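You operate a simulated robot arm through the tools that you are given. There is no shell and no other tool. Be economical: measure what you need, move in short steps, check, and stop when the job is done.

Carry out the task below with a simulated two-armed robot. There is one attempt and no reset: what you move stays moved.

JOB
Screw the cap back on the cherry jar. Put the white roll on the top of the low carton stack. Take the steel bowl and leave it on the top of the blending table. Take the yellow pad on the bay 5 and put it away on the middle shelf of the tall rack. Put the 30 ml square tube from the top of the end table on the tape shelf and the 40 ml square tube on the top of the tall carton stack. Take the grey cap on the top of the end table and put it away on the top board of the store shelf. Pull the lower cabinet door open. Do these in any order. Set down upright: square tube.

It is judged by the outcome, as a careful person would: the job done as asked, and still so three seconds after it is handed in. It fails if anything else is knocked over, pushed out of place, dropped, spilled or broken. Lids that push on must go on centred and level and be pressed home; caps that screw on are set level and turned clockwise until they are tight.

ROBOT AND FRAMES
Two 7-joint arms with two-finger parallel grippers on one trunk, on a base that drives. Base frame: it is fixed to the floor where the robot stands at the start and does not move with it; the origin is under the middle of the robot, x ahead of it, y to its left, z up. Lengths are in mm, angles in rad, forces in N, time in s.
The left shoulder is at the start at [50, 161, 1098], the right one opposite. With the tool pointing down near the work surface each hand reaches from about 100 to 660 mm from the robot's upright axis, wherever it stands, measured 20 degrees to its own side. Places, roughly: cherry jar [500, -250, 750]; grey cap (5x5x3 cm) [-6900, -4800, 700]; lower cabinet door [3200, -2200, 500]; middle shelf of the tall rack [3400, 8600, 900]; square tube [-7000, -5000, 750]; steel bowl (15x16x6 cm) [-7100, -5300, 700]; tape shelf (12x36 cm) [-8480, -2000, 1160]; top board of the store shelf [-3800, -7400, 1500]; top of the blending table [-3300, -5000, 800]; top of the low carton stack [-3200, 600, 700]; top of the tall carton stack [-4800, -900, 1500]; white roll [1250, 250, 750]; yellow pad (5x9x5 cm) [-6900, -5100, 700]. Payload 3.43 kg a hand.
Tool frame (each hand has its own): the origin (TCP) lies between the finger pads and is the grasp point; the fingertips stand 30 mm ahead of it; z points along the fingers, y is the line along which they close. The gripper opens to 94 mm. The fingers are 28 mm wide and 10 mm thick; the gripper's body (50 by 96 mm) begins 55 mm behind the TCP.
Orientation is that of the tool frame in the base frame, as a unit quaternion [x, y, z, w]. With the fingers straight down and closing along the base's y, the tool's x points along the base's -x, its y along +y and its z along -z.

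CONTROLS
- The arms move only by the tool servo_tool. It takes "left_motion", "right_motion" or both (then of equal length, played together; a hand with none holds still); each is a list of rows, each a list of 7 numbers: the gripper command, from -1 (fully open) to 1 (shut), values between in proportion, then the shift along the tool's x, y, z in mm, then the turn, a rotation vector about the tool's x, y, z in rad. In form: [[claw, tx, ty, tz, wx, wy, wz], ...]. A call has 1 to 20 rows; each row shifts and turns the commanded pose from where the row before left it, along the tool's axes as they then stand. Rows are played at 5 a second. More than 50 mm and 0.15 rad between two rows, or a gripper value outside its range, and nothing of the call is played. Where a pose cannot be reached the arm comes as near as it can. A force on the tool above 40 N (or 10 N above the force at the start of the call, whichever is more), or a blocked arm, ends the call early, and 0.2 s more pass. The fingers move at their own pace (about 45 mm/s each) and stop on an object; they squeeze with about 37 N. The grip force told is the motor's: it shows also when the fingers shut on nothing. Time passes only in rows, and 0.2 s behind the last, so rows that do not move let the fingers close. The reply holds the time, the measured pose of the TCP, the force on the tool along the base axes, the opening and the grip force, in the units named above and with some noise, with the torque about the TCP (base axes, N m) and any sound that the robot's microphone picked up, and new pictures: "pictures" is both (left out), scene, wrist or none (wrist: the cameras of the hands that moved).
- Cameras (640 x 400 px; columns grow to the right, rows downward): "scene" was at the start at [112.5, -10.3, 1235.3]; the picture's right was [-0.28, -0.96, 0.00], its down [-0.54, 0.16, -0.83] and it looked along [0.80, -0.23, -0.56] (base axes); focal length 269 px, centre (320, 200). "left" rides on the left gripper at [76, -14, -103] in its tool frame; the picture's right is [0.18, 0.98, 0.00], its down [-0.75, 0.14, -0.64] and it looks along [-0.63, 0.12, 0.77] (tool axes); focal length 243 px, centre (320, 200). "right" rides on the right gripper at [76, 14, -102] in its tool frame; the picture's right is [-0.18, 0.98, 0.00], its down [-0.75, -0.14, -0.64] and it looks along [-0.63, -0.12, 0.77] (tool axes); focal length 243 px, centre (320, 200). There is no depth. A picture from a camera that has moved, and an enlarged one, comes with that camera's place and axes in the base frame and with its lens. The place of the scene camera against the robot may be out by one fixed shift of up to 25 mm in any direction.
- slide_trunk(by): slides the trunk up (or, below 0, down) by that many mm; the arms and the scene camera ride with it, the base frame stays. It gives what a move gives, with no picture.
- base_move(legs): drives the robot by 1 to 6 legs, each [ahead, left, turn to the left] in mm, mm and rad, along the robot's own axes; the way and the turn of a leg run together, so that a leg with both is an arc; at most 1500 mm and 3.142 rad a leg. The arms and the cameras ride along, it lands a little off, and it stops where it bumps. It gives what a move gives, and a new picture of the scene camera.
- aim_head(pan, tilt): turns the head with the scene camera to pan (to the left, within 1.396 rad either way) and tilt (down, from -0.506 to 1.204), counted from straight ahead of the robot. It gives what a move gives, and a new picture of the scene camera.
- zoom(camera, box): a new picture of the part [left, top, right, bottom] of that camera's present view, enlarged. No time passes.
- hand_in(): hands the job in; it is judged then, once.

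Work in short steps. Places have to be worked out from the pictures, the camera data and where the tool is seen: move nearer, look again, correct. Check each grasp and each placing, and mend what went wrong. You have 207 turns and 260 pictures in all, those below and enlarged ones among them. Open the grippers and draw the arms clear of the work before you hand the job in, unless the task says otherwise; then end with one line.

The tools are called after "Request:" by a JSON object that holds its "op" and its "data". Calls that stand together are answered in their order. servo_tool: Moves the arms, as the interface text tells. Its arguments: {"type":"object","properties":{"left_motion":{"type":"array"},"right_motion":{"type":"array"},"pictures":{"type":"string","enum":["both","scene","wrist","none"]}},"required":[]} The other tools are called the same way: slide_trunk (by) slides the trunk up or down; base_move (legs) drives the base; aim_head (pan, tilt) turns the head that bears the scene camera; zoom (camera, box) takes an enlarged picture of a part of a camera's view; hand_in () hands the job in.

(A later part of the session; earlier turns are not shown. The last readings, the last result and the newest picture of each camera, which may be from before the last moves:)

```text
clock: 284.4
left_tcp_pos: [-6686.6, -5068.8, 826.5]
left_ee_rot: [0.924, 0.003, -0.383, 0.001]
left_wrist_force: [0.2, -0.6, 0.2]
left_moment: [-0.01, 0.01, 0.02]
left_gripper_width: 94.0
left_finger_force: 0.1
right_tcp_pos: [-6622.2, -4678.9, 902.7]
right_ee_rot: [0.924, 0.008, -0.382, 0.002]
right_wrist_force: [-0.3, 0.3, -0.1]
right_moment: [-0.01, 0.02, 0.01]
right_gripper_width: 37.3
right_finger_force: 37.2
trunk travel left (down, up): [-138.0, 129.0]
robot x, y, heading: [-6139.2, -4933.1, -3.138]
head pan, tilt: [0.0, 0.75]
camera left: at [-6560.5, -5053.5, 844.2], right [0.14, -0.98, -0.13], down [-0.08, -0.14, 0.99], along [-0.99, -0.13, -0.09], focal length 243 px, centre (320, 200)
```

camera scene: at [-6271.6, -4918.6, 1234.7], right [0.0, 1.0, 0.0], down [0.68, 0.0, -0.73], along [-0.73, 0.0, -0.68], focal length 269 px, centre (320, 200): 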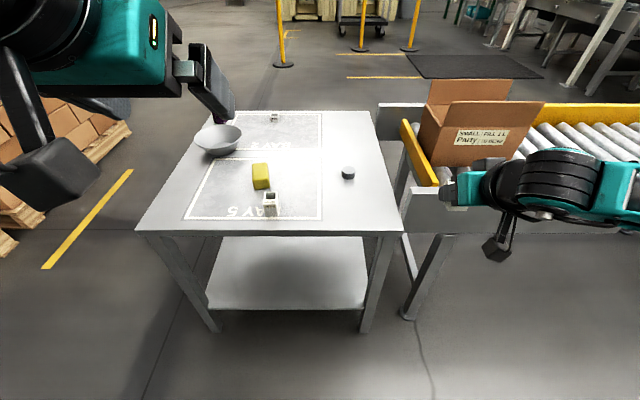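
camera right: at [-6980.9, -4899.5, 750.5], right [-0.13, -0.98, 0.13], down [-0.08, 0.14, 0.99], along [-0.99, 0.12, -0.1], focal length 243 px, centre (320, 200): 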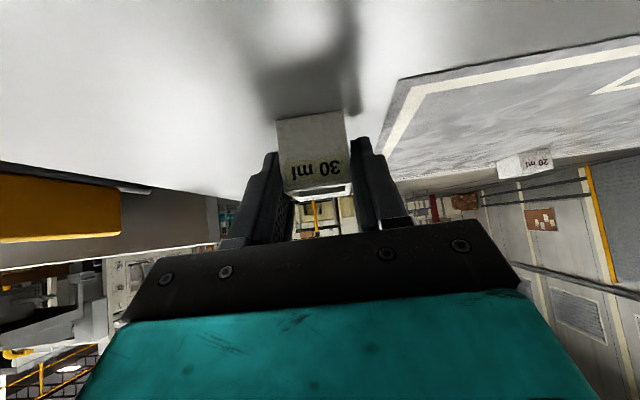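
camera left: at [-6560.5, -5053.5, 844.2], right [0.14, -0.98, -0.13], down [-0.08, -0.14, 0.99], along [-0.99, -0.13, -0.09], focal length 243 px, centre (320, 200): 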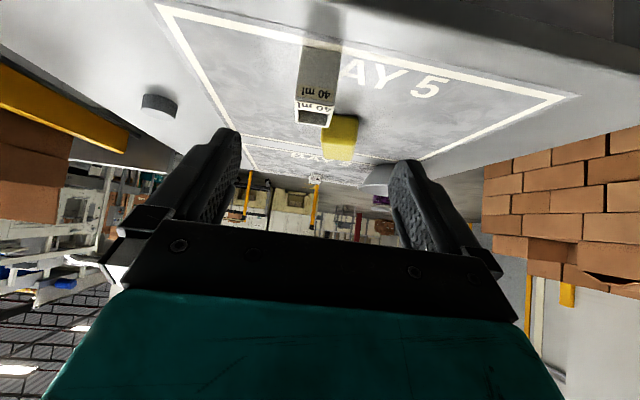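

Tube 40: centre about (−6776, −5065), 52 mm tall. I advance and close.

Request:
{"op": "servo_tool", "data": {"left_motion": [[-1, 10, -4, 0, 0, 0, 0], [-1, 0, 0, 40, 0, 0, 0], [-1, 0, 0, 40, 0, 0, 0], [-1, 0, 0, 29, 0, 0, 0], [-1, 0, 0, 0, 0, 0, 0], [0.3, 0, 0, 0, 0, 0, 0], [1, 0, 0, 0, 0, 0, 0], [1, 0, 0, 0, 0, 0, 0], [1, 0, 0, 0, 0, 0, 0], [1, 0, 0, 0, 0, 0, 0]], "pictures": "wrist"}}

```text
clock: 286.6
left_tcp_pos: [-6757.0, -5066.1, 743.0]
left_ee_rot: [0.922, 0.004, -0.387, 0.001]
left_wrist_force: [0.4, 0.5, 5.5]
left_moment: [-0.1, 0.02, 0.0]
left_gripper_width: 34.1
left_finger_force: 36.5
right_tcp_pos: [-6620.8, -4678.9, 903.8]
right_ee_rot: [0.924, 0.008, -0.382, 0.002]
right_wrist_force: [-0.3, 0.0, -0.4]
right_moment: [0.03, 0.01, 0.0]
right_gripper_width: 37.4
right_finger_force: 37.1
trunk travel left (down, up): [-138.0, 129.0]
robot x, y, heading: [-6136.9, -4929.3, -3.136]
head pan, tilt: [0.0, 0.75]
camera left: at [-6630.3, -5049.9, 760.4], right [0.14, -0.98, -0.13], down [-0.07, -0.14, 0.99], along [-0.99, -0.13, -0.09], focal length 243 px, centre (320, 200)
```

left: 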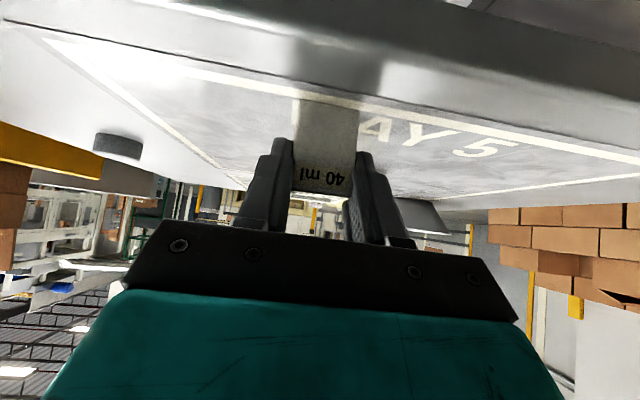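

40 ml tube held. I lift and retract, then look toward the tall stack and tape shelf on my right.

Request:
{"op": "servo_tool", "data": {"left_motion": [[1, -15, 0, -15, 0, 0, 0], [1, -24, 0, -24, 0, 0, 0], [1, -24, 0, -24, 0, 0, 0], [1, -24, 0, -24, 0, 0, 0], [1, -24, 0, -24, 0, 0, 0], [1, 28, 0, -28, 0, 0, 0], [1, 28, 0, -28, 0, 0, 0], [1, 28, 0, -28, 0, 0, 0], [1, 28, 0, -28, 0, 0, 0]], "right_motion": [[1, 0, 0, 0, 0, 0, 0], [1, 28, 0, -28, 0, 0, 0], [1, 28, 0, -28, 0, 0, 0], [1, 28, 0, -28, 0, 0, 0], [1, 0, 0, 0, 0, 0, 0], [1, 0, 0, 0, 0, 0, 0], [1, 0, 0, 0, 0, 0, 0], [1, 0, 0, 0, 0, 0, 0], [1, 0, 0, 0, 0, 0, 0]], "pictures": "none"}}

Request:
{"op": "aim_head", "data": {"pan": -0.9, "tilt": 0.15}}

```text
clock: 288.6
left_tcp_pos: [-6599.3, -5064.7, 895.8]
left_ee_rot: [0.924, 0.003, -0.383, 0.002]
left_wrist_force: [0.0, 0.0, -0.1]
left_moment: [0.0, -0.02, -0.03]
left_gripper_width: 33.8
left_finger_force: 37.0
right_tcp_pos: [-6524.8, -4673.3, 892.4]
right_ee_rot: [0.924, 0.007, -0.382, 0.002]
right_wrist_force: [0.1, -0.1, -0.2]
right_moment: [0.0, 0.01, 0.0]
right_gripper_width: 37.3
right_finger_force: 37.2
right hand out of reach, approached as far as the arm can: row 4
trunk travel left (down, up): [-138.0, 129.0]
robot x, y, heading: [-6134.5, -4934.4, -3.14]
head pan, tilt: [0.0, 0.75]
```

```text
clock: 289.8
left_tcp_pos: [-6600.3, -5064.6, 896.9]
left_ee_rot: [0.923, 0.003, -0.384, 0.001]
left_wrist_force: [0.3, 0.2, -0.4]
left_moment: [0.01, 0.01, 0.0]
left_gripper_width: 33.7
left_finger_force: 37.4
right_tcp_pos: [-6525.1, -4674.6, 890.9]
right_ee_rot: [0.924, 0.007, -0.382, 0.002]
right_wrist_force: [0.2, -0.5, -0.3]
right_moment: [0.05, -0.04, -0.01]
right_gripper_width: 37.4
right_finger_force: 36.7
trunk travel left (down, up): [-138.0, 129.0]
robot x, y, heading: [-6136.4, -4935.5, -3.141]
head pan, tilt: [-0.901, 0.15]
camera scene: at [-6246.9, -4846.1, 1288.9], right [0.78, 0.62, 0.0], down [0.09, -0.12, -0.99], along [-0.62, 0.77, -0.15], focal length 269 px, centre (320, 200)
```

scene: 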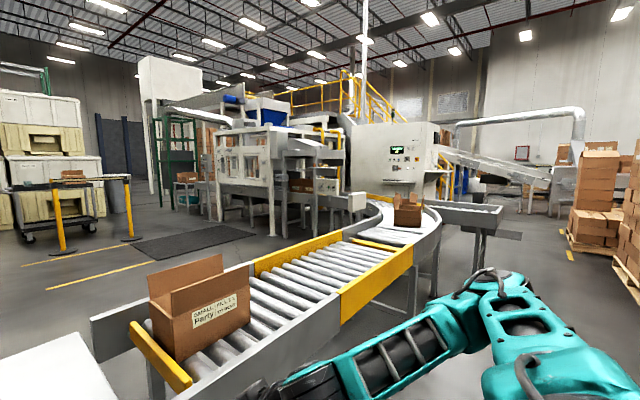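

I zoom toward where the tape shelf should be, around pixel (322,169).

Request:
{"op": "zoom", "data": {"camera": "scene", "box": [220, 100, 420, 220]}}

```text
3.20 times, centred on (320, 160) of scene
camera zoom: at [-6246.9, -4846.1, 1288.9], right [0.78, 0.62, 0.0], down [0.09, -0.12, -0.99], along [-0.62, 0.77, -0.15], focal length 861 px, centre (320, 328)
```

zoom: 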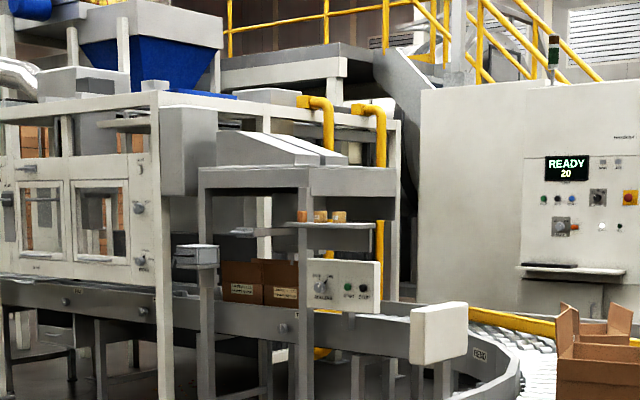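

The tape shelf is the small board holding orange rolls on the sealing station. I go around the south side of the end table and come up facing north.

Request:
{"op": "base_move", "data": {"legs": [[0, 1015, 0], [1050, 0, 0], [1050, 0, 0], [0, -1200, 0], [0, 0, -1.57]]}}

Request:
{"op": "aim_head", "data": {"pan": 0, "tilt": 0.15}}

```text
clock: 323.5
left_tcp_pos: [-8391.5, -4332.6, 895.5]
left_ee_rot: [0.657, -0.649, -0.273, -0.269]
left_wrist_force: [0.2, -0.2, -0.2]
left_moment: [0.0, -0.04, -0.01]
left_gripper_width: 33.7
left_finger_force: 36.7
right_tcp_pos: [-8000.5, -4406.1, 891.1]
right_ee_rot: [0.66, -0.647, -0.272, -0.268]
right_wrist_force: [-0.6, 0.6, -0.3]
right_moment: [-0.01, 0.0, 0.01]
right_gripper_width: 37.4
right_finger_force: 36.8
trunk travel left (down, up): [-138.0, 129.0]
robot x, y, heading: [-8258.1, -4795.1, 1.577]
head pan, tilt: [-0.901, 0.15]
camera scene: at [-8197.5, -4682.4, 1289.0], right [0.63, -0.78, 0.0], down [-0.12, -0.09, -0.99], along [0.77, 0.62, -0.15], focal length 269 px, centre (320, 200)
```

scene: 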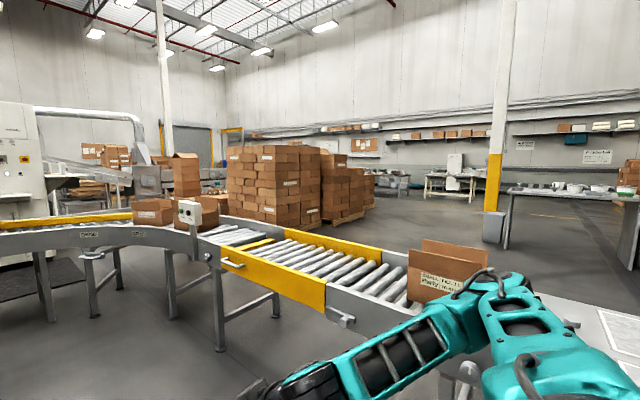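

```text
clock: 324.7
left_tcp_pos: [-8391.7, -4332.1, 896.0]
left_ee_rot: [0.657, -0.649, -0.273, -0.269]
left_wrist_force: [0.0, 0.8, -0.2]
left_moment: [0.04, -0.02, 0.02]
left_gripper_width: 33.8
left_finger_force: 36.8
right_tcp_pos: [-7998.9, -4405.0, 892.0]
right_ee_rot: [0.66, -0.647, -0.271, -0.268]
right_wrist_force: [-0.2, 0.1, -1.1]
right_moment: [-0.01, -0.02, 0.0]
right_gripper_width: 37.5
right_finger_force: 37.2
trunk travel left (down, up): [-138.0, 129.0]
robot x, y, heading: [-8255.0, -4794.7, 1.582]
head pan, tilt: [0.0, 0.15]
camera scene: at [-8270.3, -4647.7, 1289.0], right [1.0, 0.01, 0.0], down [0.0, -0.15, -0.99], along [-0.01, 0.99, -0.15], focal length 269 px, centre (320, 200)
```

scene: 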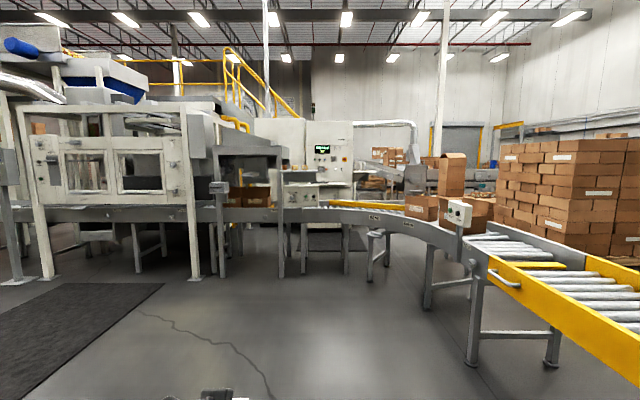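

I zoom on the sealing station to find the shelf and the access side.

Request:
{"op": "zoom", "data": {"camera": "scene", "box": [200, 110, 400, 230]}}

```text
3.20 times, centred on (300, 170) of scene
camera zoom: at [-8270.3, -4647.7, 1289.0], right [1.0, 0.01, 0.0], down [0.0, -0.15, -0.99], along [-0.01, 0.99, -0.15], focal length 861 px, centre (384, 296)
```

zoom: 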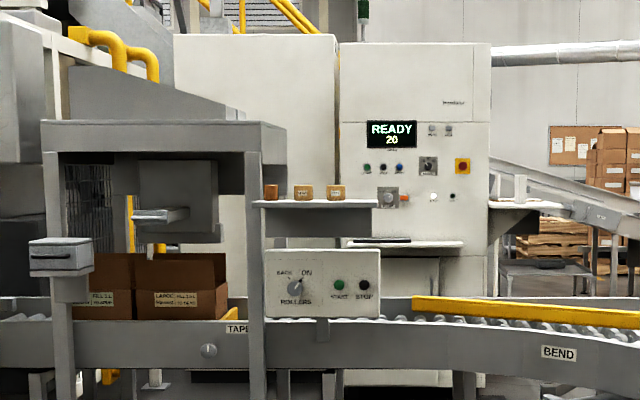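

The shelf is a front-mounted board, with a free spot on its right end at x≈−8330. I drive up to it, stopping short, and raise the hands.

Request:
{"op": "base_move", "data": {"legs": [[1050, 225, 0], [950, 0, 0]]}}

Request:
{"op": "slide_trunk", "data": {"by": 125}}

Request:
{"op": "servo_tool", "data": {"left_motion": [[1, -10, 0, -35, 0, 0, 0], [1, -10, 0, -35, 0, 0, 0], [1, -10, 0, -35, 0, 0, 0], [1, 0, 0, -30, 0, 0, 0]], "right_motion": [[1, -28, 0, -28, 0, 0, 0], [1, -28, 0, -28, 0, 0, 0], [1, -28, 0, -28, 0, 0, 0], [1, -28, 0, -28, 0, 0, 0]], "pictures": "scene"}}

```text
clock: 334.9
left_tcp_pos: [-8570.4, -2310.2, 895.4]
left_ee_rot: [-0.648, 0.657, 0.27, 0.274]
left_wrist_force: [0.0, -0.4, 0.1]
left_moment: [0.03, -0.01, 0.06]
left_gripper_width: 34.0
left_finger_force: 37.5
right_tcp_pos: [-8179.8, -2392.3, 892.8]
right_ee_rot: [-0.651, 0.656, 0.268, 0.272]
right_wrist_force: [0.0, -0.3, -0.2]
right_moment: [0.0, 0.01, -0.02]
right_gripper_width: 37.2
right_finger_force: 37.2
trunk travel left (down, up): [-138.0, 129.0]
robot x, y, heading: [-8449.8, -2777.0, 1.55]
head pan, tilt: [0.0, 0.15]
camera scene: at [-8457.7, -2627.3, 1289.0], right [1.0, -0.02, 0.0], down [0.0, -0.15, -0.99], along [0.02, 0.99, -0.15], focal length 269 px, centre (320, 200)
```

scene: 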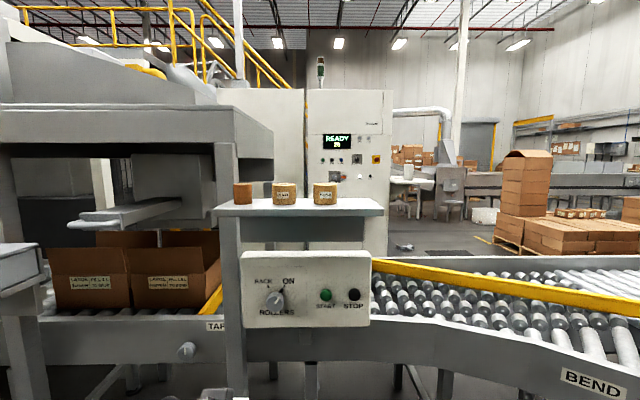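

```text
clock: 336.4
left_tcp_pos: [-8568.9, -2308.2, 1020.8]
left_ee_rot: [-0.649, 0.657, 0.269, 0.273]
left_wrist_force: [0.4, 0.1, -0.5]
left_moment: [-0.01, 0.0, 0.0]
left_gripper_width: 33.4
left_finger_force: 37.3
right_tcp_pos: [-8179.1, -2391.3, 1017.1]
right_ee_rot: [-0.652, 0.656, 0.268, 0.271]
right_wrist_force: [-0.7, 0.1, -0.2]
right_moment: [0.02, 0.0, -0.01]
right_gripper_width: 37.4
right_finger_force: 36.8
trunk travel left (down, up): [-263.0, 4.0]
robot x, y, heading: [-8451.6, -2776.3, 1.554]
head pan, tilt: [0.0, 0.15]
```

```text
clock: 337.3
left_tcp_pos: [-8627.7, -2356.3, 1109.6]
left_ee_rot: [-0.639, 0.651, 0.362, 0.194]
left_wrist_force: [0.0, 0.9, 0.3]
left_moment: [-0.03, 0.0, -0.01]
left_gripper_width: 33.8
left_finger_force: 37.2
left hand out of reach, approached as far as the arm can: row 4
right_tcp_pos: [-8178.0, -2375.1, 1149.0]
right_ee_rot: [-0.652, 0.656, 0.267, 0.271]
right_wrist_force: [-0.2, 0.2, -0.9]
right_moment: [0.01, 0.03, 0.0]
right_gripper_width: 37.4
right_finger_force: 36.7
right hand out of reach, approached as far as the arm can: row 1, 2
trunk travel left (down, up): [-263.0, 4.0]
robot x, y, heading: [-8449.3, -2777.3, 1.557]
head pan, tilt: [0.0, 0.15]
stopped in row 4 (left hand): the arm was blocked; the commanded pose is now the measured one
camera scene: at [-8457.7, -2627.3, 1413.9], right [1.0, -0.02, 0.0], down [0.0, -0.15, -0.99], along [0.02, 0.99, -0.15], focal length 269 px, centre (320, 200)
```

scene: 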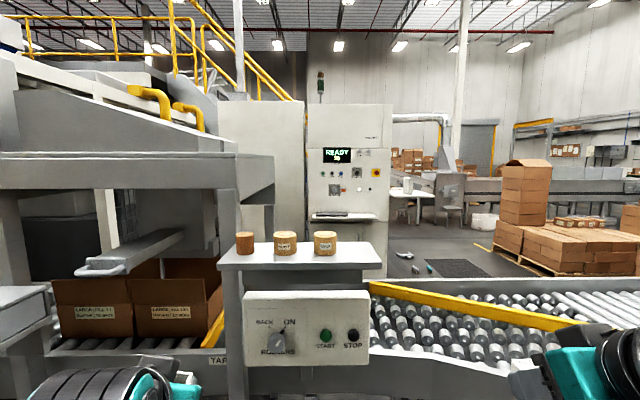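

Shelf top: z≈1162, front edge y≈−2028, right end x≈−8324; the three tape rolls leave the last 75 mm free. I move the base closer.

Request:
{"op": "base_move", "data": {"legs": [[150, 100, 0.02]]}}

Request:
{"op": "servo_tool", "data": {"right_motion": [[1, -28, 0, -28, 0, 0, 0], [1, -28, 0, -28, 0, 0, 0], [1, -28, 0, -28, 0, 0, 0], [1, 0, 0, 0, 0, 0, 0]], "pictures": "wrist"}}

```text
clock: 338.9
left_tcp_pos: [-8734.0, -2210.4, 1108.9]
left_ee_rot: [0.646, -0.644, -0.363, -0.191]
left_wrist_force: [-0.5, 0.6, -0.4]
left_moment: [0.02, -0.01, 0.01]
left_gripper_width: 33.7
left_finger_force: 36.8
right_tcp_pos: [-8284.0, -2218.8, 1147.3]
right_ee_rot: [0.659, -0.648, -0.27, -0.269]
right_wrist_force: [-0.9, 0.1, -0.6]
right_moment: [-0.03, -0.02, -0.01]
right_gripper_width: 37.0
right_finger_force: 37.1
trunk travel left (down, up): [-263.0, 4.0]
robot x, y, heading: [-8550.3, -2625.7, 1.573]
head pan, tilt: [0.0, 0.15]
camera scene: at [-8559.2, -2476.6, 1413.9], right [1.0, 0.0, 0.0], down [0.0, -0.15, -0.99], along [0.0, 0.99, -0.15], focal length 269 px, centre (320, 200)
```

scene: 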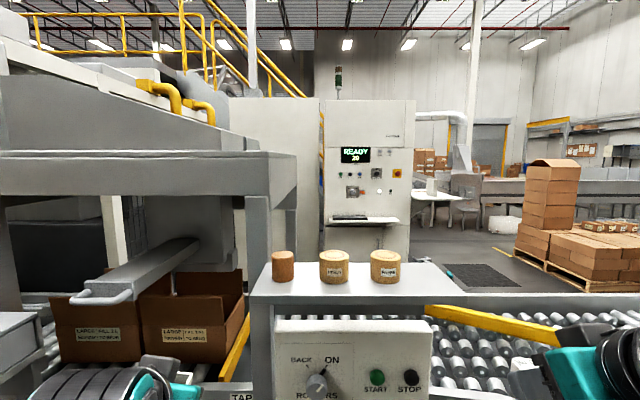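

```text
clock: 339.9
left_tcp_pos: [-8734.4, -2211.4, 1110.0]
left_ee_rot: [0.646, -0.644, -0.363, -0.191]
left_wrist_force: [-0.2, 0.3, -0.2]
left_moment: [0.01, 0.0, 0.01]
left_gripper_width: 33.5
left_finger_force: 37.3
right_tcp_pos: [-8284.6, -2217.2, 1265.3]
right_ee_rot: [0.659, -0.648, -0.271, -0.268]
right_wrist_force: [-0.1, -1.0, 0.8]
right_moment: [-0.01, 0.01, 0.02]
right_gripper_width: 37.3
right_finger_force: 36.7
trunk travel left (down, up): [-263.0, 4.0]
robot x, y, heading: [-8545.4, -2625.1, 1.571]
head pan, tilt: [0.0, 0.15]
camera right: at [-8296.9, -2344.9, 1283.5], right [-0.99, 0.12, 0.13], down [0.14, 0.08, 0.99], along [0.1, 0.99, -0.1], focal length 243 px, centre (320, 200)
```

right: 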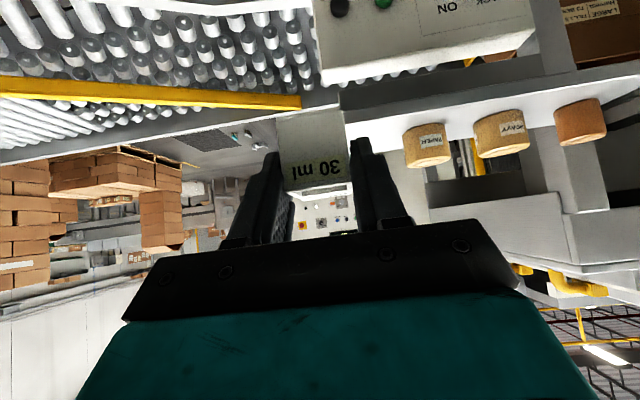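

I zoom the wrist view to locate the shelf's corner and the rolls accurately.

Request:
{"op": "zoom", "data": {"camera": "right", "box": [300, 40, 640, 240]}}

Request:
{"op": "zoom", "data": {"camera": "scene", "box": [230, 220, 470, 340]}}

```text
1.88 times, centred on (470, 140) of right
camera zoom: at [-8296.9, -2344.9, 1283.5], right [-0.99, 0.12, 0.13], down [0.14, 0.08, 0.99], along [0.1, 0.99, -0.1], focal length 457 px, centre (38, 313)
```

zoom: 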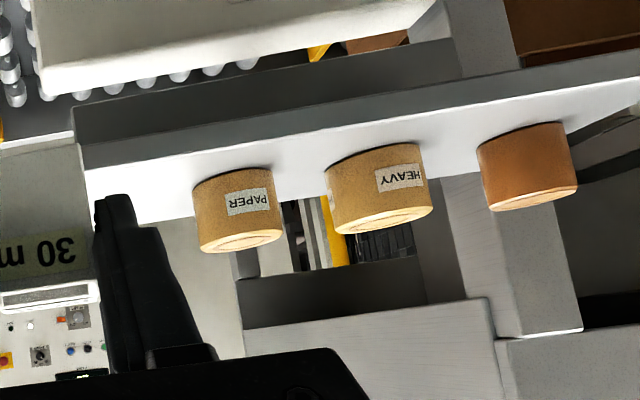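

```text
2.67 times, centred on (350, 280) of scene
camera zoom: at [-8558.5, -2477.3, 1414.0], right [1.0, 0.0, 0.0], down [0.0, -0.15, -0.99], along [0.0, 0.99, -0.15], focal length 718 px, centre (240, -13)
```

zoom: 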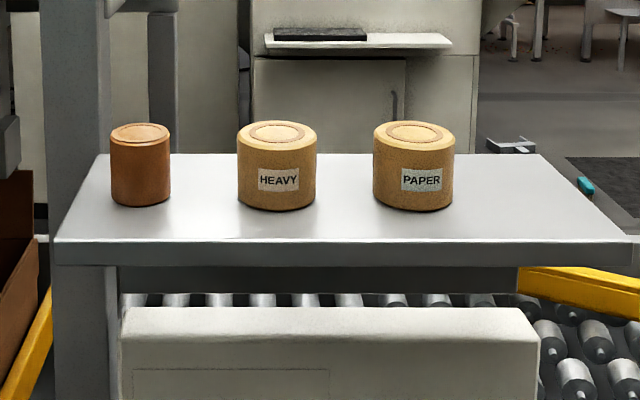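

Shelf right-front corner is at about (−8310, −2049, 1165) and the free zone's centre is x≈−8356. I move the tube above that spot.

Request:
{"op": "servo_tool", "data": {"right_motion": [[1, -21.5, 11.9, 27.3, 0, 0, 0], [1, -21.5, 11.9, 27.3, 0, 0, 0], [1, -21.5, 11.9, 27.3, 0, 0, 0], [1, -21.5, 11.9, 27.3, 0, 0, 0], [1, -21.5, 11.9, 27.3, 0, 0, 0], [1, -21.5, 11.9, 27.3, 0, 0, 0], [1, 0, 0, 0, 0, 0, 0]], "pictures": "wrist"}}

Request:
{"op": "zoom", "data": {"camera": "scene", "box": [310, 190, 510, 310]}}

```text
clock: 341.4
left_tcp_pos: [-8734.2, -2210.3, 1109.8]
left_ee_rot: [0.645, -0.644, -0.364, -0.192]
left_wrist_force: [-0.2, 0.1, -0.1]
left_moment: [-0.02, 0.02, 0.02]
left_gripper_width: 33.5
left_finger_force: 37.1
right_tcp_pos: [-8359.4, -2013.7, 1240.0]
right_ee_rot: [0.659, -0.648, -0.27, -0.269]
right_wrist_force: [0.7, -0.3, -0.4]
right_moment: [0.0, -0.01, 0.06]
right_gripper_width: 37.1
right_finger_force: 37.3
trunk travel left (down, up): [-263.0, 4.0]
robot x, y, heading: [-8543.7, -2624.5, 1.571]
head pan, tilt: [0.0, 0.15]
camera right: at [-8371.7, -2140.4, 1258.2], right [-0.99, 0.12, 0.13], down [0.14, 0.08, 0.99], along [0.1, 0.99, -0.1], focal length 243 px, centre (320, 200)
```

right: 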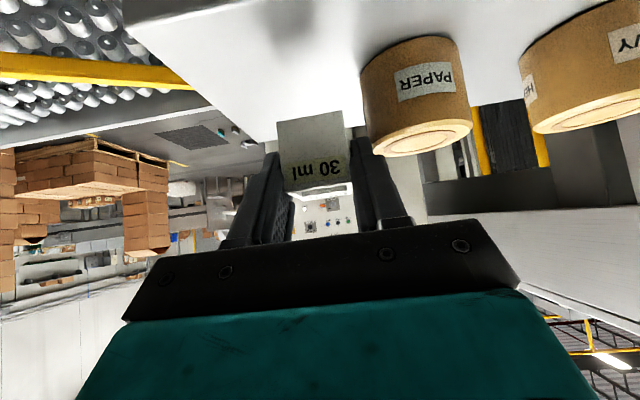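

```text
3.20 times, centred on (410, 250) of scene
camera zoom: at [-8558.5, -2477.5, 1414.0], right [1.0, 0.0, 0.0], down [0.0, -0.15, -0.99], along [0.0, 0.99, -0.15], focal length 861 px, centre (32, 40)
```

zoom: 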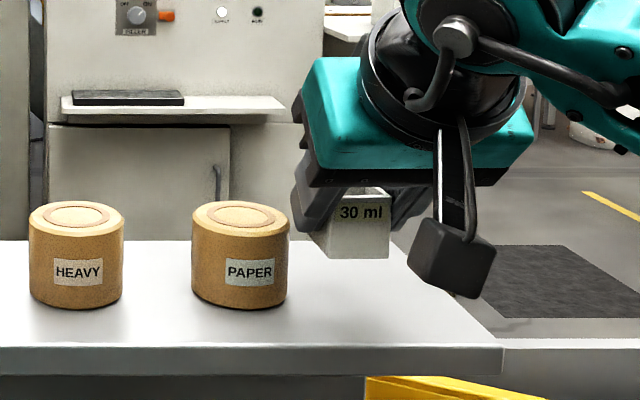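

Well placed between the roll and the shelf end. I lower until contact.

Request:
{"op": "servo_tool", "data": {"right_motion": [[1, 7.1, 0, 7.1, 0, 0, 0], [1, 7.1, 0, 7.1, 0, 0, 0], [1, 3.5, 0, 3.5, 0, 0, 0], [1, 2.1, 0, 2.1, 0, 0, 0], [1, 2.1, 0, 2.1, 0, 0, 0], [1, 0, 0, 0, 0, 0, 0]], "pictures": "none"}}

Request:
{"op": "zoom", "data": {"camera": "scene", "box": [310, 190, 510, 310]}}

```text
clock: 342.9
left_tcp_pos: [-8735.2, -2209.7, 1109.5]
left_ee_rot: [0.646, -0.644, -0.363, -0.191]
left_wrist_force: [-0.4, -0.5, 0.3]
left_moment: [-0.02, 0.02, 0.01]
left_gripper_width: 33.9
left_finger_force: 37.0
right_tcp_pos: [-8359.5, -2013.8, 1209.5]
right_ee_rot: [0.659, -0.648, -0.271, -0.268]
right_wrist_force: [-0.2, 0.5, -1.2]
right_moment: [0.02, -0.01, 0.0]
right_gripper_width: 37.5
right_finger_force: 36.9
trunk travel left (down, up): [-263.0, 4.0]
robot x, y, heading: [-8544.7, -2622.2, 1.572]
head pan, tilt: [0.0, 0.15]
```

```text
3.20 times, centred on (410, 250) of scene
camera zoom: at [-8558.7, -2477.2, 1414.0], right [1.0, 0.0, 0.0], down [0.0, -0.15, -0.99], along [0.0, 0.99, -0.15], focal length 861 px, centre (32, 40)
```

zoom: 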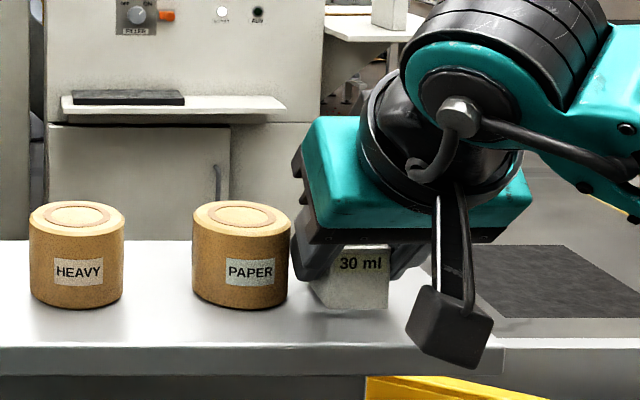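

Nearly down. A few more small steps.

Request:
{"op": "servo_tool", "data": {"right_motion": [[1, 1.4, 0, 1.4, 0, 0, 0], [1, 1.4, 0, 1.4, 0, 0, 0], [1, 1.4, 0, 1.4, 0, 0, 0], [1, 0, 0, 0, 0, 0, 0]], "pictures": "none"}}

```text
clock: 343.9
left_tcp_pos: [-8734.3, -2210.4, 1109.7]
left_ee_rot: [0.645, -0.644, -0.364, -0.191]
left_wrist_force: [0.2, -0.3, -0.5]
left_moment: [0.02, -0.05, 0.0]
left_gripper_width: 33.6
left_finger_force: 37.0
right_tcp_pos: [-8359.9, -2013.5, 1206.3]
right_ee_rot: [0.658, -0.648, -0.272, -0.27]
right_wrist_force: [1.1, 0.7, 6.6]
right_moment: [0.08, -0.01, -0.02]
right_gripper_width: 37.4
right_finger_force: 37.3
trunk travel left (down, up): [-263.0, 4.0]
robot x, y, heading: [-8543.3, -2625.8, 1.571]
head pan, tilt: [0.0, 0.15]
```

Contact (6.6 N). I open slightly to 50 mm and withdraw back along the tool axis.

Request:
{"op": "servo_tool", "data": {"right_motion": [[0.0, 0, 0, 0, 0, 0, 0], [-0.06, 0, 0, 0, 0, 0, 0], [-0.06, 0, 0, 0, 0, 0, 0], [-0.06, 0, 0, -15, 0, 0, 0], [-0.06, 0, 0, -25, 0, 0, 0], [-0.06, 0, 0, -40, 0, 0, 0], [-0.06, 0, 0, -40, 0, 0, 0], [-0.06, 0, 0, -40, 0, 0, 0]], "pictures": "none"}}

Request:
{"op": "zoom", "data": {"camera": "scene", "box": [310, 190, 510, 310]}}

```text
clock: 345.6
left_tcp_pos: [-8734.5, -2211.0, 1108.7]
left_ee_rot: [0.645, -0.644, -0.364, -0.192]
left_wrist_force: [-0.6, -0.1, -0.3]
left_moment: [0.01, -0.02, 0.01]
left_gripper_width: 33.7
left_finger_force: 37.1
right_tcp_pos: [-8358.5, -2126.9, 1316.9]
right_ee_rot: [0.659, -0.648, -0.27, -0.269]
right_wrist_force: [0.0, -0.6, -0.5]
right_moment: [-0.04, 0.0, 0.0]
right_gripper_width: 49.7
right_finger_force: 0.1
trunk travel left (down, up): [-263.0, 4.0]
robot x, y, heading: [-8544.7, -2627.0, 1.571]
head pan, tilt: [0.0, 0.15]
```

```text
3.20 times, centred on (410, 250) of scene
camera zoom: at [-8558.8, -2477.9, 1414.1], right [1.0, 0.0, 0.0], down [0.0, -0.15, -0.99], along [0.0, 0.99, -0.15], focal length 861 px, centre (32, 40)
```

zoom: 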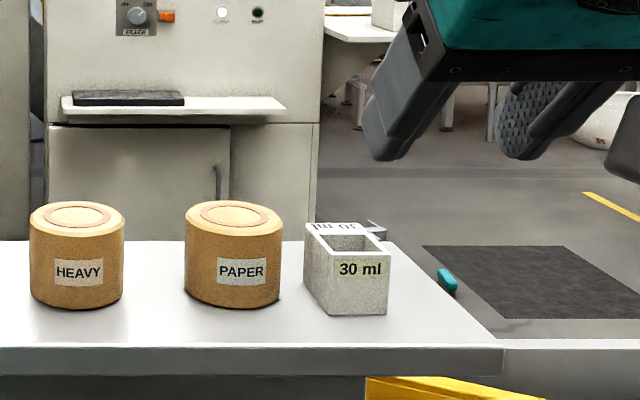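

The 30 ml tube stands upright on the shelf. Now back around to the east side, toward the tall carton stack with the 40 ml tube.

Request:
{"op": "base_move", "data": {"legs": [[-1500, 0, 0], [-1500, 0, 0], [-300, 0, 0], [0, -1300, 0], [0, -1300, 0], [1400, 0, 0]]}}

Request:
{"op": "base_move", "data": {"legs": [[1200, -900, 0]]}}

```text
clock: 390.9
left_tcp_pos: [-6125.3, -3948.6, 1109.3]
left_ee_rot: [0.665, -0.624, -0.369, -0.179]
left_wrist_force: [-0.7, -0.4, -0.9]
left_moment: [0.01, -0.02, -0.02]
left_gripper_width: 33.6
left_finger_force: 37.5
right_tcp_pos: [-5754.1, -3842.0, 1317.1]
right_ee_rot: [0.677, -0.629, -0.279, -0.261]
right_wrist_force: [-0.2, 0.4, -0.1]
right_moment: [0.01, -0.03, -0.01]
right_gripper_width: 49.8
right_finger_force: 0.0
trunk travel left (down, up): [-263.0, 4.0]
robot x, y, heading: [-5912.1, -4351.8, 1.628]
head pan, tilt: [0.0, 0.15]
camera scene: at [-5933.0, -4203.1, 1414.0], right [1.0, 0.06, 0.0], down [0.01, -0.15, -0.99], along [-0.06, 0.99, -0.15], focal length 269 px, centre (320, 200)
```

scene: 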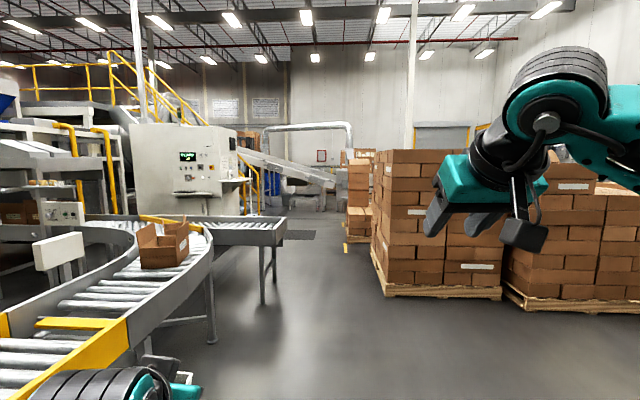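

```text
clock: 399.2
left_tcp_pos: [-5329.4, -2693.1, 1109.5]
left_ee_rot: [0.674, -0.614, -0.372, -0.174]
left_wrist_force: [0.1, -0.6, -0.6]
left_moment: [-0.01, 0.02, 0.02]
left_gripper_width: 33.6
left_finger_force: 36.8
right_tcp_pos: [-4961.9, -2573.7, 1317.7]
right_ee_rot: [0.688, -0.617, -0.284, -0.257]
right_wrist_force: [-0.7, 1.2, -0.1]
right_moment: [0.02, 0.02, -0.02]
right_gripper_width: 50.0
right_finger_force: 0.0
trunk travel left (down, up): [-263.0, 4.0]
robot x, y, heading: [-5104.5, -3086.0, 1.661]
head pan, tilt: [0.0, 0.15]
camera scene: at [-5129.4, -2940.5, 1414.0], right [1.0, 0.09, 0.0], down [0.01, -0.15, -0.99], along [-0.09, 0.98, -0.15], focal length 269 px, centre (320, 200)
```

scene: 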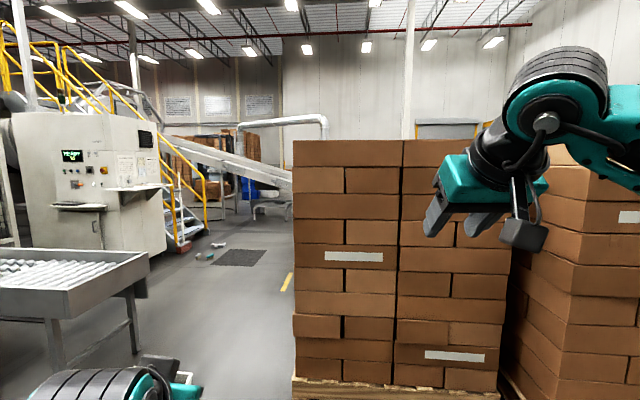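

Stack top ≈ z 1510, with its south face about 1.4 m ahead. I level the left hand (undo the roll) and raise it above the stack height.

Request:
{"op": "servo_tool", "data": {"left_motion": [[1, 0, 0, 0, 0.146, 0, 0], [1, 0, 0, 0, 0.146, 0, 0], [1, -34.4, 0, -19.7, 0, 0, 0], [1, -34.4, 0, -19.7, 0, 0, 0], [1, -34.4, 0, -19.7, 0, 0, 0], [1, -34.4, 0, -19.7, 0, 0, 0], [1, -34.4, 0, -19.7, 0, 0, 0], [1, -34.4, 0, -19.7, 0, 0, 0], [1, -34.4, 0, -19.7, 0, 0, 0], [1, -34.4, 0, -19.7, 0, 0, 0], [1, -34.4, 0, -19.7, 0, 0, 0], [1, -34.4, 0, -19.7, 0, 0, 0], [1, -34.4, 0, -19.7, 0, 0, 0], [1, -34.4, 0, -19.7, 0, 0, 0], [1, 0, 0, 0, 0, 0, 0]], "pictures": "none"}}

```text
clock: 399.8
left_tcp_pos: [-5381.6, -2694.0, 1108.5]
left_ee_rot: [-0.639, 0.659, 0.347, 0.193]
left_wrist_force: [0.0, -0.7, -0.2]
left_moment: [-0.02, 0.0, 0.01]
left_gripper_width: 33.6
left_finger_force: 37.0
left hand out of reach, approached as far as the arm can: row 3
right_tcp_pos: [-4960.9, -2574.3, 1317.2]
right_ee_rot: [0.688, -0.617, -0.284, -0.256]
right_wrist_force: [1.0, 0.4, 0.1]
right_moment: [0.03, 0.01, -0.02]
right_gripper_width: 49.7
right_finger_force: 0.1
trunk travel left (down, up): [-263.0, 4.0]
robot x, y, heading: [-5104.9, -3085.3, 1.665]
head pan, tilt: [0.0, 0.15]
stopped in row 3 (left hand): the arm was blocked; the commanded pose is now the measured one
```

The arm is folded at its limit, so I extend forward first.

Request:
{"op": "servo_tool", "data": {"left_motion": [[1, -28, 0, 28, 0, 0, 0], [1, -28, 0, 28, 0, 0, 0], [1, -28, 0, 28, 0, 0, 0], [1, -28, 0, 28, 0, 0, 0], [1, 0, 0, 0, 0.11, 0, 0], [1, 0, 0, 0, 0.1, 0, 0], [1, 0, 0, 0, 0, 0, 0]], "pictures": "none"}}

```text
clock: 401.4
left_tcp_pos: [-5388.0, -2535.8, 1109.5]
left_ee_rot: [-0.615, 0.692, 0.275, 0.259]
left_wrist_force: [-0.7, -0.8, -0.3]
left_moment: [-0.01, -0.01, -0.02]
left_gripper_width: 33.4
left_finger_force: 37.2
right_tcp_pos: [-4962.9, -2574.9, 1317.8]
right_ee_rot: [0.688, -0.618, -0.282, -0.256]
right_wrist_force: [0.2, -0.5, 0.1]
right_moment: [-0.02, -0.02, -0.02]
right_gripper_width: 49.6
right_finger_force: 0.1
trunk travel left (down, up): [-263.0, 4.0]
robot x, y, heading: [-5105.0, -3088.0, 1.666]
head pan, tilt: [0.0, 0.15]
```

Now raise it up.

Request:
{"op": "servo_tool", "data": {"left_motion": [[1, -27.3, 2.4, -28, 0, 0, 0], [1, -27.3, 2.4, -28, 0, 0, 0], [1, -27.3, 2.4, -28, 0, 0, 0], [1, -27.3, 2.4, -28, 0, 0, 0], [1, -27.3, 2.4, -28, 0, 0, 0], [1, -27.3, 2.4, -28, 0, 0, 0], [1, -27.3, 2.4, -28, 0, 0, 0], [1, -27.3, 2.4, -28, 0, 0, 0], [1, -27.3, 2.4, -28, 0, 0, 0], [1, -27.3, 2.4, -28, 0, 0, 0], [1, -27.3, 2.4, -28, 0, 0, 0], [1, -27.3, 2.4, -28, 0, 0, 0], [1, 0, 0, 0, 0, 0, 0]], "pictures": "scene"}}

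```text
clock: 404.2
left_tcp_pos: [-5390.7, -2540.2, 1553.3]
left_ee_rot: [-0.615, 0.692, 0.276, 0.258]
left_wrist_force: [0.4, 0.2, -0.3]
left_moment: [0.01, 0.02, 0.0]
left_gripper_width: 33.5
left_finger_force: 36.9
left hand out of reach, approached as far as the arm can: row 12
right_tcp_pos: [-4963.6, -2575.7, 1317.5]
right_ee_rot: [0.687, -0.618, -0.283, -0.256]
right_wrist_force: [0.2, 0.3, 0.7]
right_moment: [-0.01, -0.02, 0.02]
right_gripper_width: 49.7
right_finger_force: 0.0
trunk travel left (down, up): [-263.0, 4.0]
robot x, y, heading: [-5106.8, -3087.1, 1.659]
head pan, tilt: [0.0, 0.15]
camera scene: at [-5129.4, -2940.8, 1414.0], right [1.0, 0.09, 0.0], down [0.01, -0.15, -0.99], along [-0.09, 0.98, -0.15], focal length 269 px, centre (320, 200)
```

scene: 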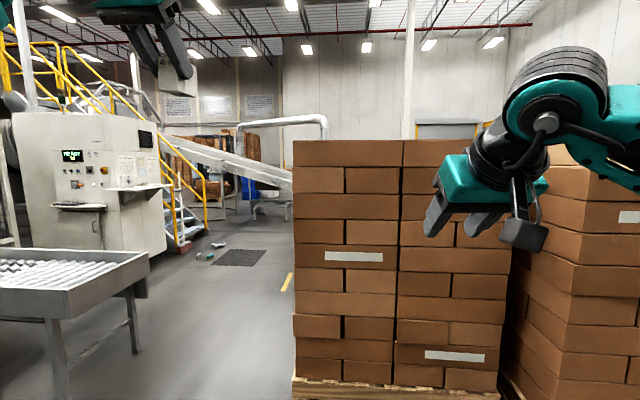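

Height is limited at this extension. I bring the hand in closer, fix the remaining roll, then raise further.

Request:
{"op": "servo_tool", "data": {"left_motion": [[1, 19.5, -29.4, -21.7, 0, 0, 0], [1, 19.5, -29.4, -21.7, 0, 0, 0], [1, 19.5, -29.4, -21.7, 0, 0, 0], [1, 0, 0, 0, 0.085, 0, 0], [1, -27.8, 0, -28.6, 0, 0, 0], [1, -27.8, 0, -28.6, 0, 0, 0], [1, 0, 0, 0, 0, 0, 0]], "pictures": "wrist"}}

```text
clock: 405.8
left_tcp_pos: [-5314.2, -2642.4, 1623.8]
left_ee_rot: [-0.604, 0.703, 0.247, 0.283]
left_wrist_force: [-0.1, 0.7, -0.1]
left_moment: [0.0, 0.0, 0.06]
left_gripper_width: 33.6
left_finger_force: 37.0
left hand out of reach, approached as far as the arm can: row 6
right_tcp_pos: [-4962.1, -2574.1, 1317.5]
right_ee_rot: [0.688, -0.618, -0.282, -0.256]
right_wrist_force: [0.1, -0.5, 0.5]
right_moment: [-0.05, 0.02, -0.03]
right_gripper_width: 49.8
right_finger_force: 0.0
trunk travel left (down, up): [-263.0, 4.0]
robot x, y, heading: [-5102.1, -3087.7, 1.663]
head pan, tilt: [0.0, 0.15]
camera left: at [-5318.4, -2768.4, 1644.2], right [-0.99, 0.02, -0.12], down [-0.12, 0.11, 0.99], along [0.03, 0.99, -0.11], focal length 243 px, centre (320, 200)
```

left: 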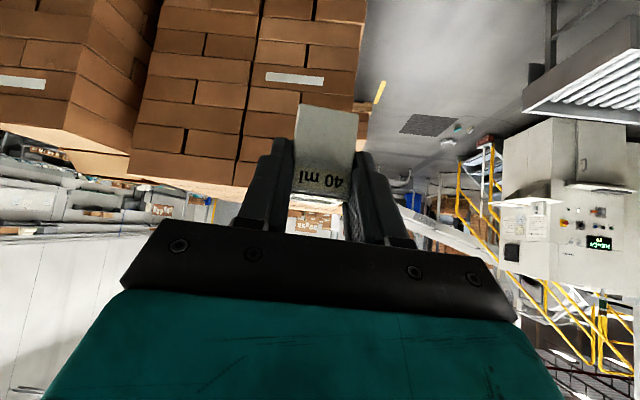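

Hand high enough and tube level. I drive forward 750 mm and right 200 mm, then measure the stack edge again.

Request:
{"op": "base_move", "data": {"legs": [[750, -220, -0.09]]}}

Request:
{"op": "zoom", "data": {"camera": "left", "box": [0, 0, 640, 400]}}

```text
clock: 410.0
left_tcp_pos: [-5102.3, -1866.9, 1624.4]
left_ee_rot: [-0.577, 0.726, 0.234, 0.293]
left_wrist_force: [0.5, 0.7, -0.7]
left_moment: [0.01, 0.0, 0.0]
left_gripper_width: 33.7
left_finger_force: 36.5
right_tcp_pos: [-4748.5, -1824.1, 1317.5]
right_ee_rot: [0.664, -0.643, -0.273, -0.267]
right_wrist_force: [-0.4, 0.9, 0.2]
right_moment: [0.02, -0.01, 0.03]
right_gripper_width: 49.9
right_finger_force: 0.1
trunk travel left (down, up): [-263.0, 4.0]
robot x, y, heading: [-4928.7, -2327.9, 1.59]
head pan, tilt: [0.0, 0.15]
camera scene: at [-4942.7, -2178.5, 1414.0], right [1.0, 0.02, 0.0], down [0.0, -0.15, -0.99], along [-0.02, 0.99, -0.15], focal length 269 px, centre (320, 200)
```

scene: 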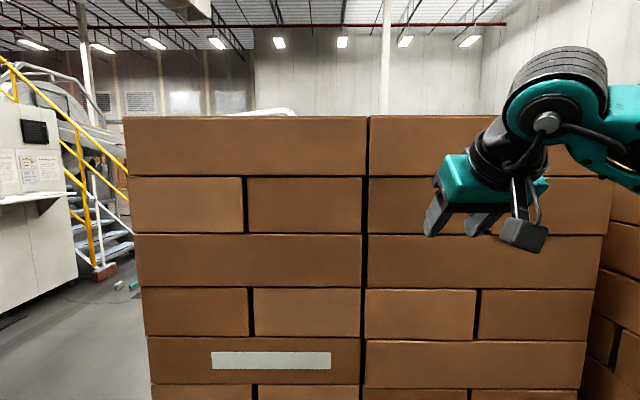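

```text
1.00 times, centred on (320, 200) of left (not enlarged: the box is as wide or as high as the picture)
camera zoom: at [-5117.3, -1992.3, 1644.2], right [-0.99, 0.09, -0.13], down [-0.11, 0.12, 0.99], along [0.11, 0.99, -0.11], focal length 243 px, centre (320, 200)
```

zoom: 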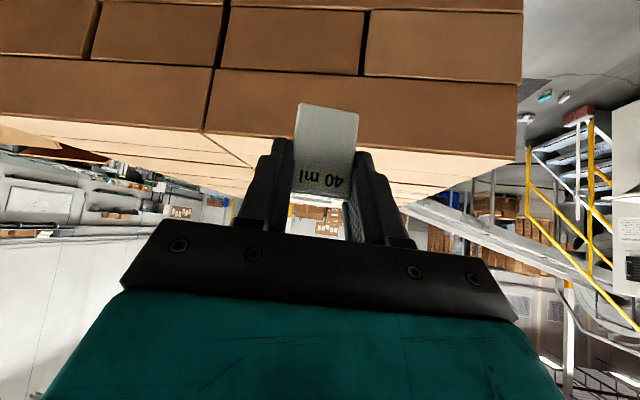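

Edge at y≈−1575, top z≈1493. The right hand would hit the stack face, so I raise it to the same height first.

Request:
{"op": "servo_tool", "data": {"right_motion": [[0, -21.8, 0, -32.8, 0, 0, 0], [0, -21.8, 0, -32.8, 0, 0, 0], [0, -21.8, 0, -32.8, 0, 0, 0], [0, -21.8, 0, -32.8, 0, 0, 0], [0, -21.8, 0, -32.8, 0, 0, 0], [0, -21.8, 0, -32.8, 0, 0, 0], [0, -21.8, 0, -32.8, 0, 0, 0], [0, -21.8, 0, -32.8, 0, 0, 0], [0, 0, 0, 0, 0, 0, 0]], "pictures": "none"}}

```text
clock: 412.0
left_tcp_pos: [-5101.9, -1865.7, 1624.1]
left_ee_rot: [-0.577, 0.725, 0.235, 0.293]
left_wrist_force: [0.5, 0.5, -0.3]
left_moment: [-0.03, 0.02, 0.02]
left_gripper_width: 33.8
left_finger_force: 37.4
right_tcp_pos: [-4748.5, -1888.5, 1625.6]
right_ee_rot: [0.664, -0.642, -0.273, -0.267]
right_wrist_force: [-0.4, -0.6, 1.1]
right_moment: [0.03, 0.03, 0.05]
right_gripper_width: 47.2
right_finger_force: 0.1
trunk travel left (down, up): [-263.0, 4.0]
robot x, y, heading: [-4925.1, -2327.3, 1.59]
head pan, tilt: [0.0, 0.15]
```

Both hands are above the top. I drive forward in two steps.

Request:
{"op": "base_move", "data": {"legs": [[200, 0, 0]]}}

Request:
{"op": "zoom", "data": {"camera": "left", "box": [0, 0, 640, 400]}}

```text
clock: 413.6
left_tcp_pos: [-5106.2, -1669.8, 1624.3]
left_ee_rot: [-0.577, 0.725, 0.235, 0.292]
left_wrist_force: [1.5, -0.1, 0.0]
left_moment: [-0.01, 0.0, 0.0]
left_gripper_width: 33.7
left_finger_force: 37.4
right_tcp_pos: [-4751.6, -1691.1, 1625.9]
right_ee_rot: [0.664, -0.643, -0.274, -0.266]
right_wrist_force: [1.0, -0.1, -0.4]
right_moment: [0.0, 0.02, 0.03]
right_gripper_width: 46.9
right_finger_force: 0.0
trunk travel left (down, up): [-263.0, 4.0]
robot x, y, heading: [-4932.0, -2129.0, 1.588]
head pan, tilt: [0.0, 0.15]
camera scene: at [-4946.5, -1981.5, 1414.0], right [1.0, 0.02, 0.0], down [0.0, -0.15, -0.99], along [-0.02, 0.99, -0.15], focal length 269 px, centre (320, 200)
```

scene: 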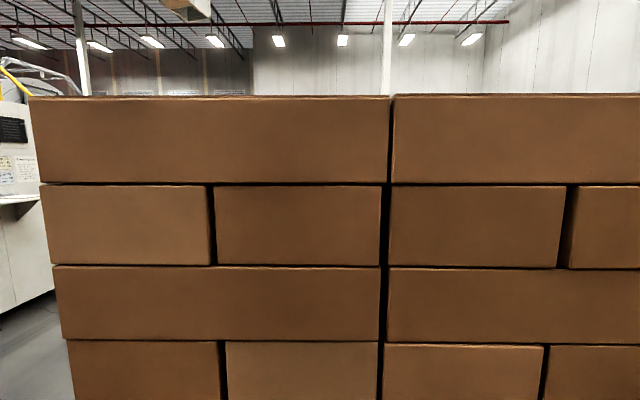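

```text
1.00 times, centred on (320, 200) of left (not enlarged: the box is as wide or as high as the picture)
camera zoom: at [-5121.0, -1795.4, 1644.3], right [-0.99, 0.09, -0.13], down [-0.11, 0.12, 0.99], along [0.11, 0.99, -0.11], focal length 243 px, centre (320, 200)
```

zoom: 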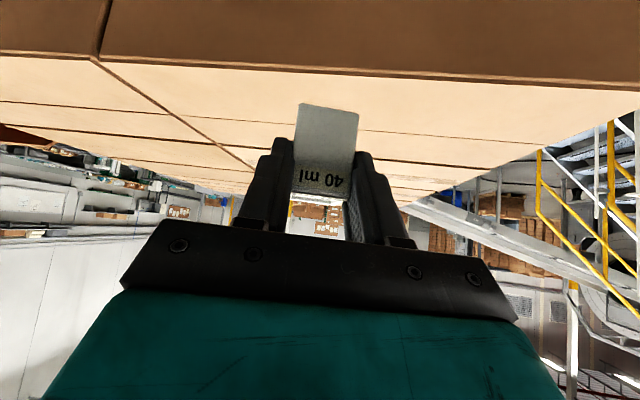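

Edge y=−1575, top z=1494. I drive the last 155 mm.

Request:
{"op": "base_move", "data": {"legs": [[155, 0, 0]]}}

Request:
{"op": "servo_tool", "data": {"left_motion": [[1, 14, 0, 14, 0, 0, 0], [1, 14, 0, 14, 0, 0, 0], [1, 10, 0, 10, 0, 0, 0], [1, 6, 0, 6, 0, 0, 0], [1, 2, 0, 2, 0, 0, 0], [1, 2, 0, 2, 0, 0, 0], [1, 0, 0, 0, 0, 0, 0]], "pictures": "wrist"}}

```text
clock: 415.0
left_tcp_pos: [-5109.2, -1511.4, 1623.3]
left_ee_rot: [-0.576, 0.726, 0.234, 0.293]
left_wrist_force: [0.4, 1.2, 0.3]
left_moment: [-0.03, 0.01, -0.04]
left_gripper_width: 33.7
left_finger_force: 36.8
right_tcp_pos: [-4755.2, -1534.2, 1626.8]
right_ee_rot: [0.663, -0.643, -0.274, -0.267]
right_wrist_force: [-0.7, 0.6, -0.7]
right_moment: [-0.04, -0.03, 0.0]
right_gripper_width: 47.0
right_finger_force: 0.1
trunk travel left (down, up): [-263.0, 4.0]
robot x, y, heading: [-4932.4, -1969.6, 1.589]
head pan, tilt: [0.0, 0.15]
camera scene: at [-4949.2, -1823.5, 1413.9], right [1.0, 0.02, 0.0], down [0.0, -0.15, -0.99], along [-0.02, 0.99, -0.15], focal length 269 px, centre (320, 200)
```

scene: 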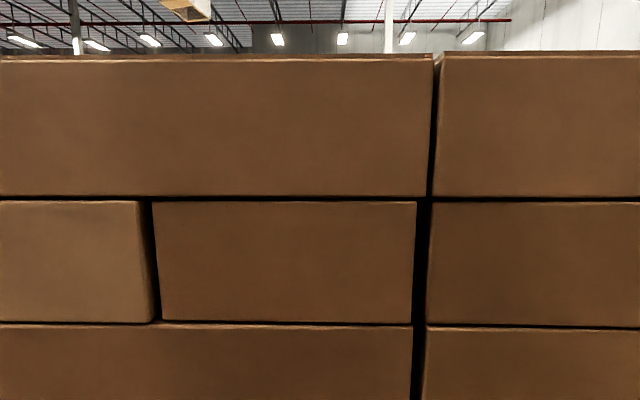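

```text
clock: 416.6
left_tcp_pos: [-5108.9, -1513.3, 1556.3]
left_ee_rot: [-0.577, 0.725, 0.235, 0.294]
left_wrist_force: [0.0, 1.2, 0.0]
left_moment: [-0.04, -0.02, 0.01]
left_gripper_width: 33.7
left_finger_force: 37.2
right_tcp_pos: [-4754.7, -1534.9, 1627.1]
right_ee_rot: [0.663, -0.643, -0.273, -0.267]
right_wrist_force: [0.2, 1.1, -0.2]
right_moment: [0.01, 0.0, 0.02]
right_gripper_width: 47.0
right_finger_force: 0.0
trunk travel left (down, up): [-263.0, 4.0]
robot x, y, heading: [-4935.6, -1971.7, 1.59]
head pan, tilt: [0.0, 0.15]
camera left: at [-5124.1, -1639.0, 1576.9], right [-0.99, 0.09, -0.13], down [-0.11, 0.12, 0.99], along [0.11, 0.99, -0.11], focal length 243 px, centre (320, 200)
```

left: 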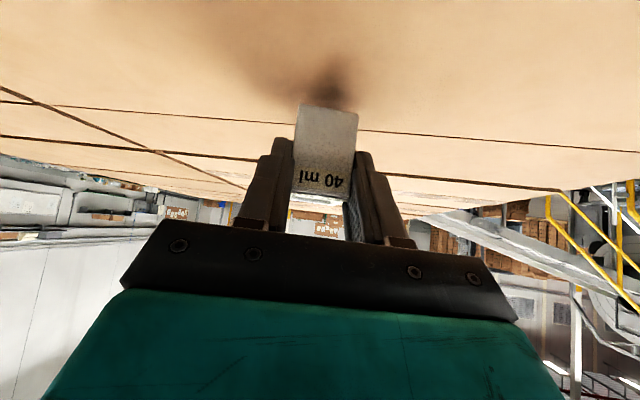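

About 10 mm above the surface. I lower gently to contact.

Request:
{"op": "servo_tool", "data": {"left_motion": [[1, 2.8, 0, 2.8, 0, 0, 0], [1, 1.4, 0, 1.4, 0, 0, 0], [1, 1.4, 0, 1.4, 0, 0, 0], [1, 0, 0, 0, 0, 0, 0]], "pictures": "none"}}

Request:
{"op": "servo_tool", "data": {"left_motion": [[1, 1.2, 0, 1.2, 0, 0, 0], [1, 1.2, 0, 1.2, 0, 0, 0], [1, 0, 0, 0, 0, 0, 0]], "pictures": "none"}}

```text
clock: 417.6
left_tcp_pos: [-5110.8, -1513.3, 1548.8]
left_ee_rot: [-0.576, 0.726, 0.235, 0.294]
left_wrist_force: [-0.4, 0.1, -0.6]
left_moment: [0.01, -0.01, -0.01]
left_gripper_width: 33.8
left_finger_force: 36.9
right_tcp_pos: [-4755.0, -1533.9, 1627.0]
right_ee_rot: [0.664, -0.643, -0.274, -0.266]
right_wrist_force: [-0.8, 0.6, -0.2]
right_moment: [-0.01, 0.04, 0.01]
right_gripper_width: 47.0
right_finger_force: 0.1
trunk travel left (down, up): [-263.0, 4.0]
robot x, y, heading: [-4935.3, -1973.3, 1.583]
head pan, tilt: [0.0, 0.15]
```

```text
clock: 418.4
left_tcp_pos: [-5108.9, -1513.9, 1544.9]
left_ee_rot: [-0.576, 0.725, 0.236, 0.294]
left_wrist_force: [0.4, 1.0, 7.5]
left_moment: [0.12, 0.0, 0.04]
left_gripper_width: 33.7
left_finger_force: 37.0
right_tcp_pos: [-4754.7, -1534.1, 1626.7]
right_ee_rot: [0.663, -0.643, -0.273, -0.267]
right_wrist_force: [0.2, 0.1, 0.0]
right_moment: [0.03, 0.01, 0.0]
right_gripper_width: 46.8
right_finger_force: 0.2
trunk travel left (down, up): [-263.0, 4.0]
robot x, y, heading: [-4934.7, -1968.8, 1.586]
head pan, tilt: [0.0, 0.15]
```

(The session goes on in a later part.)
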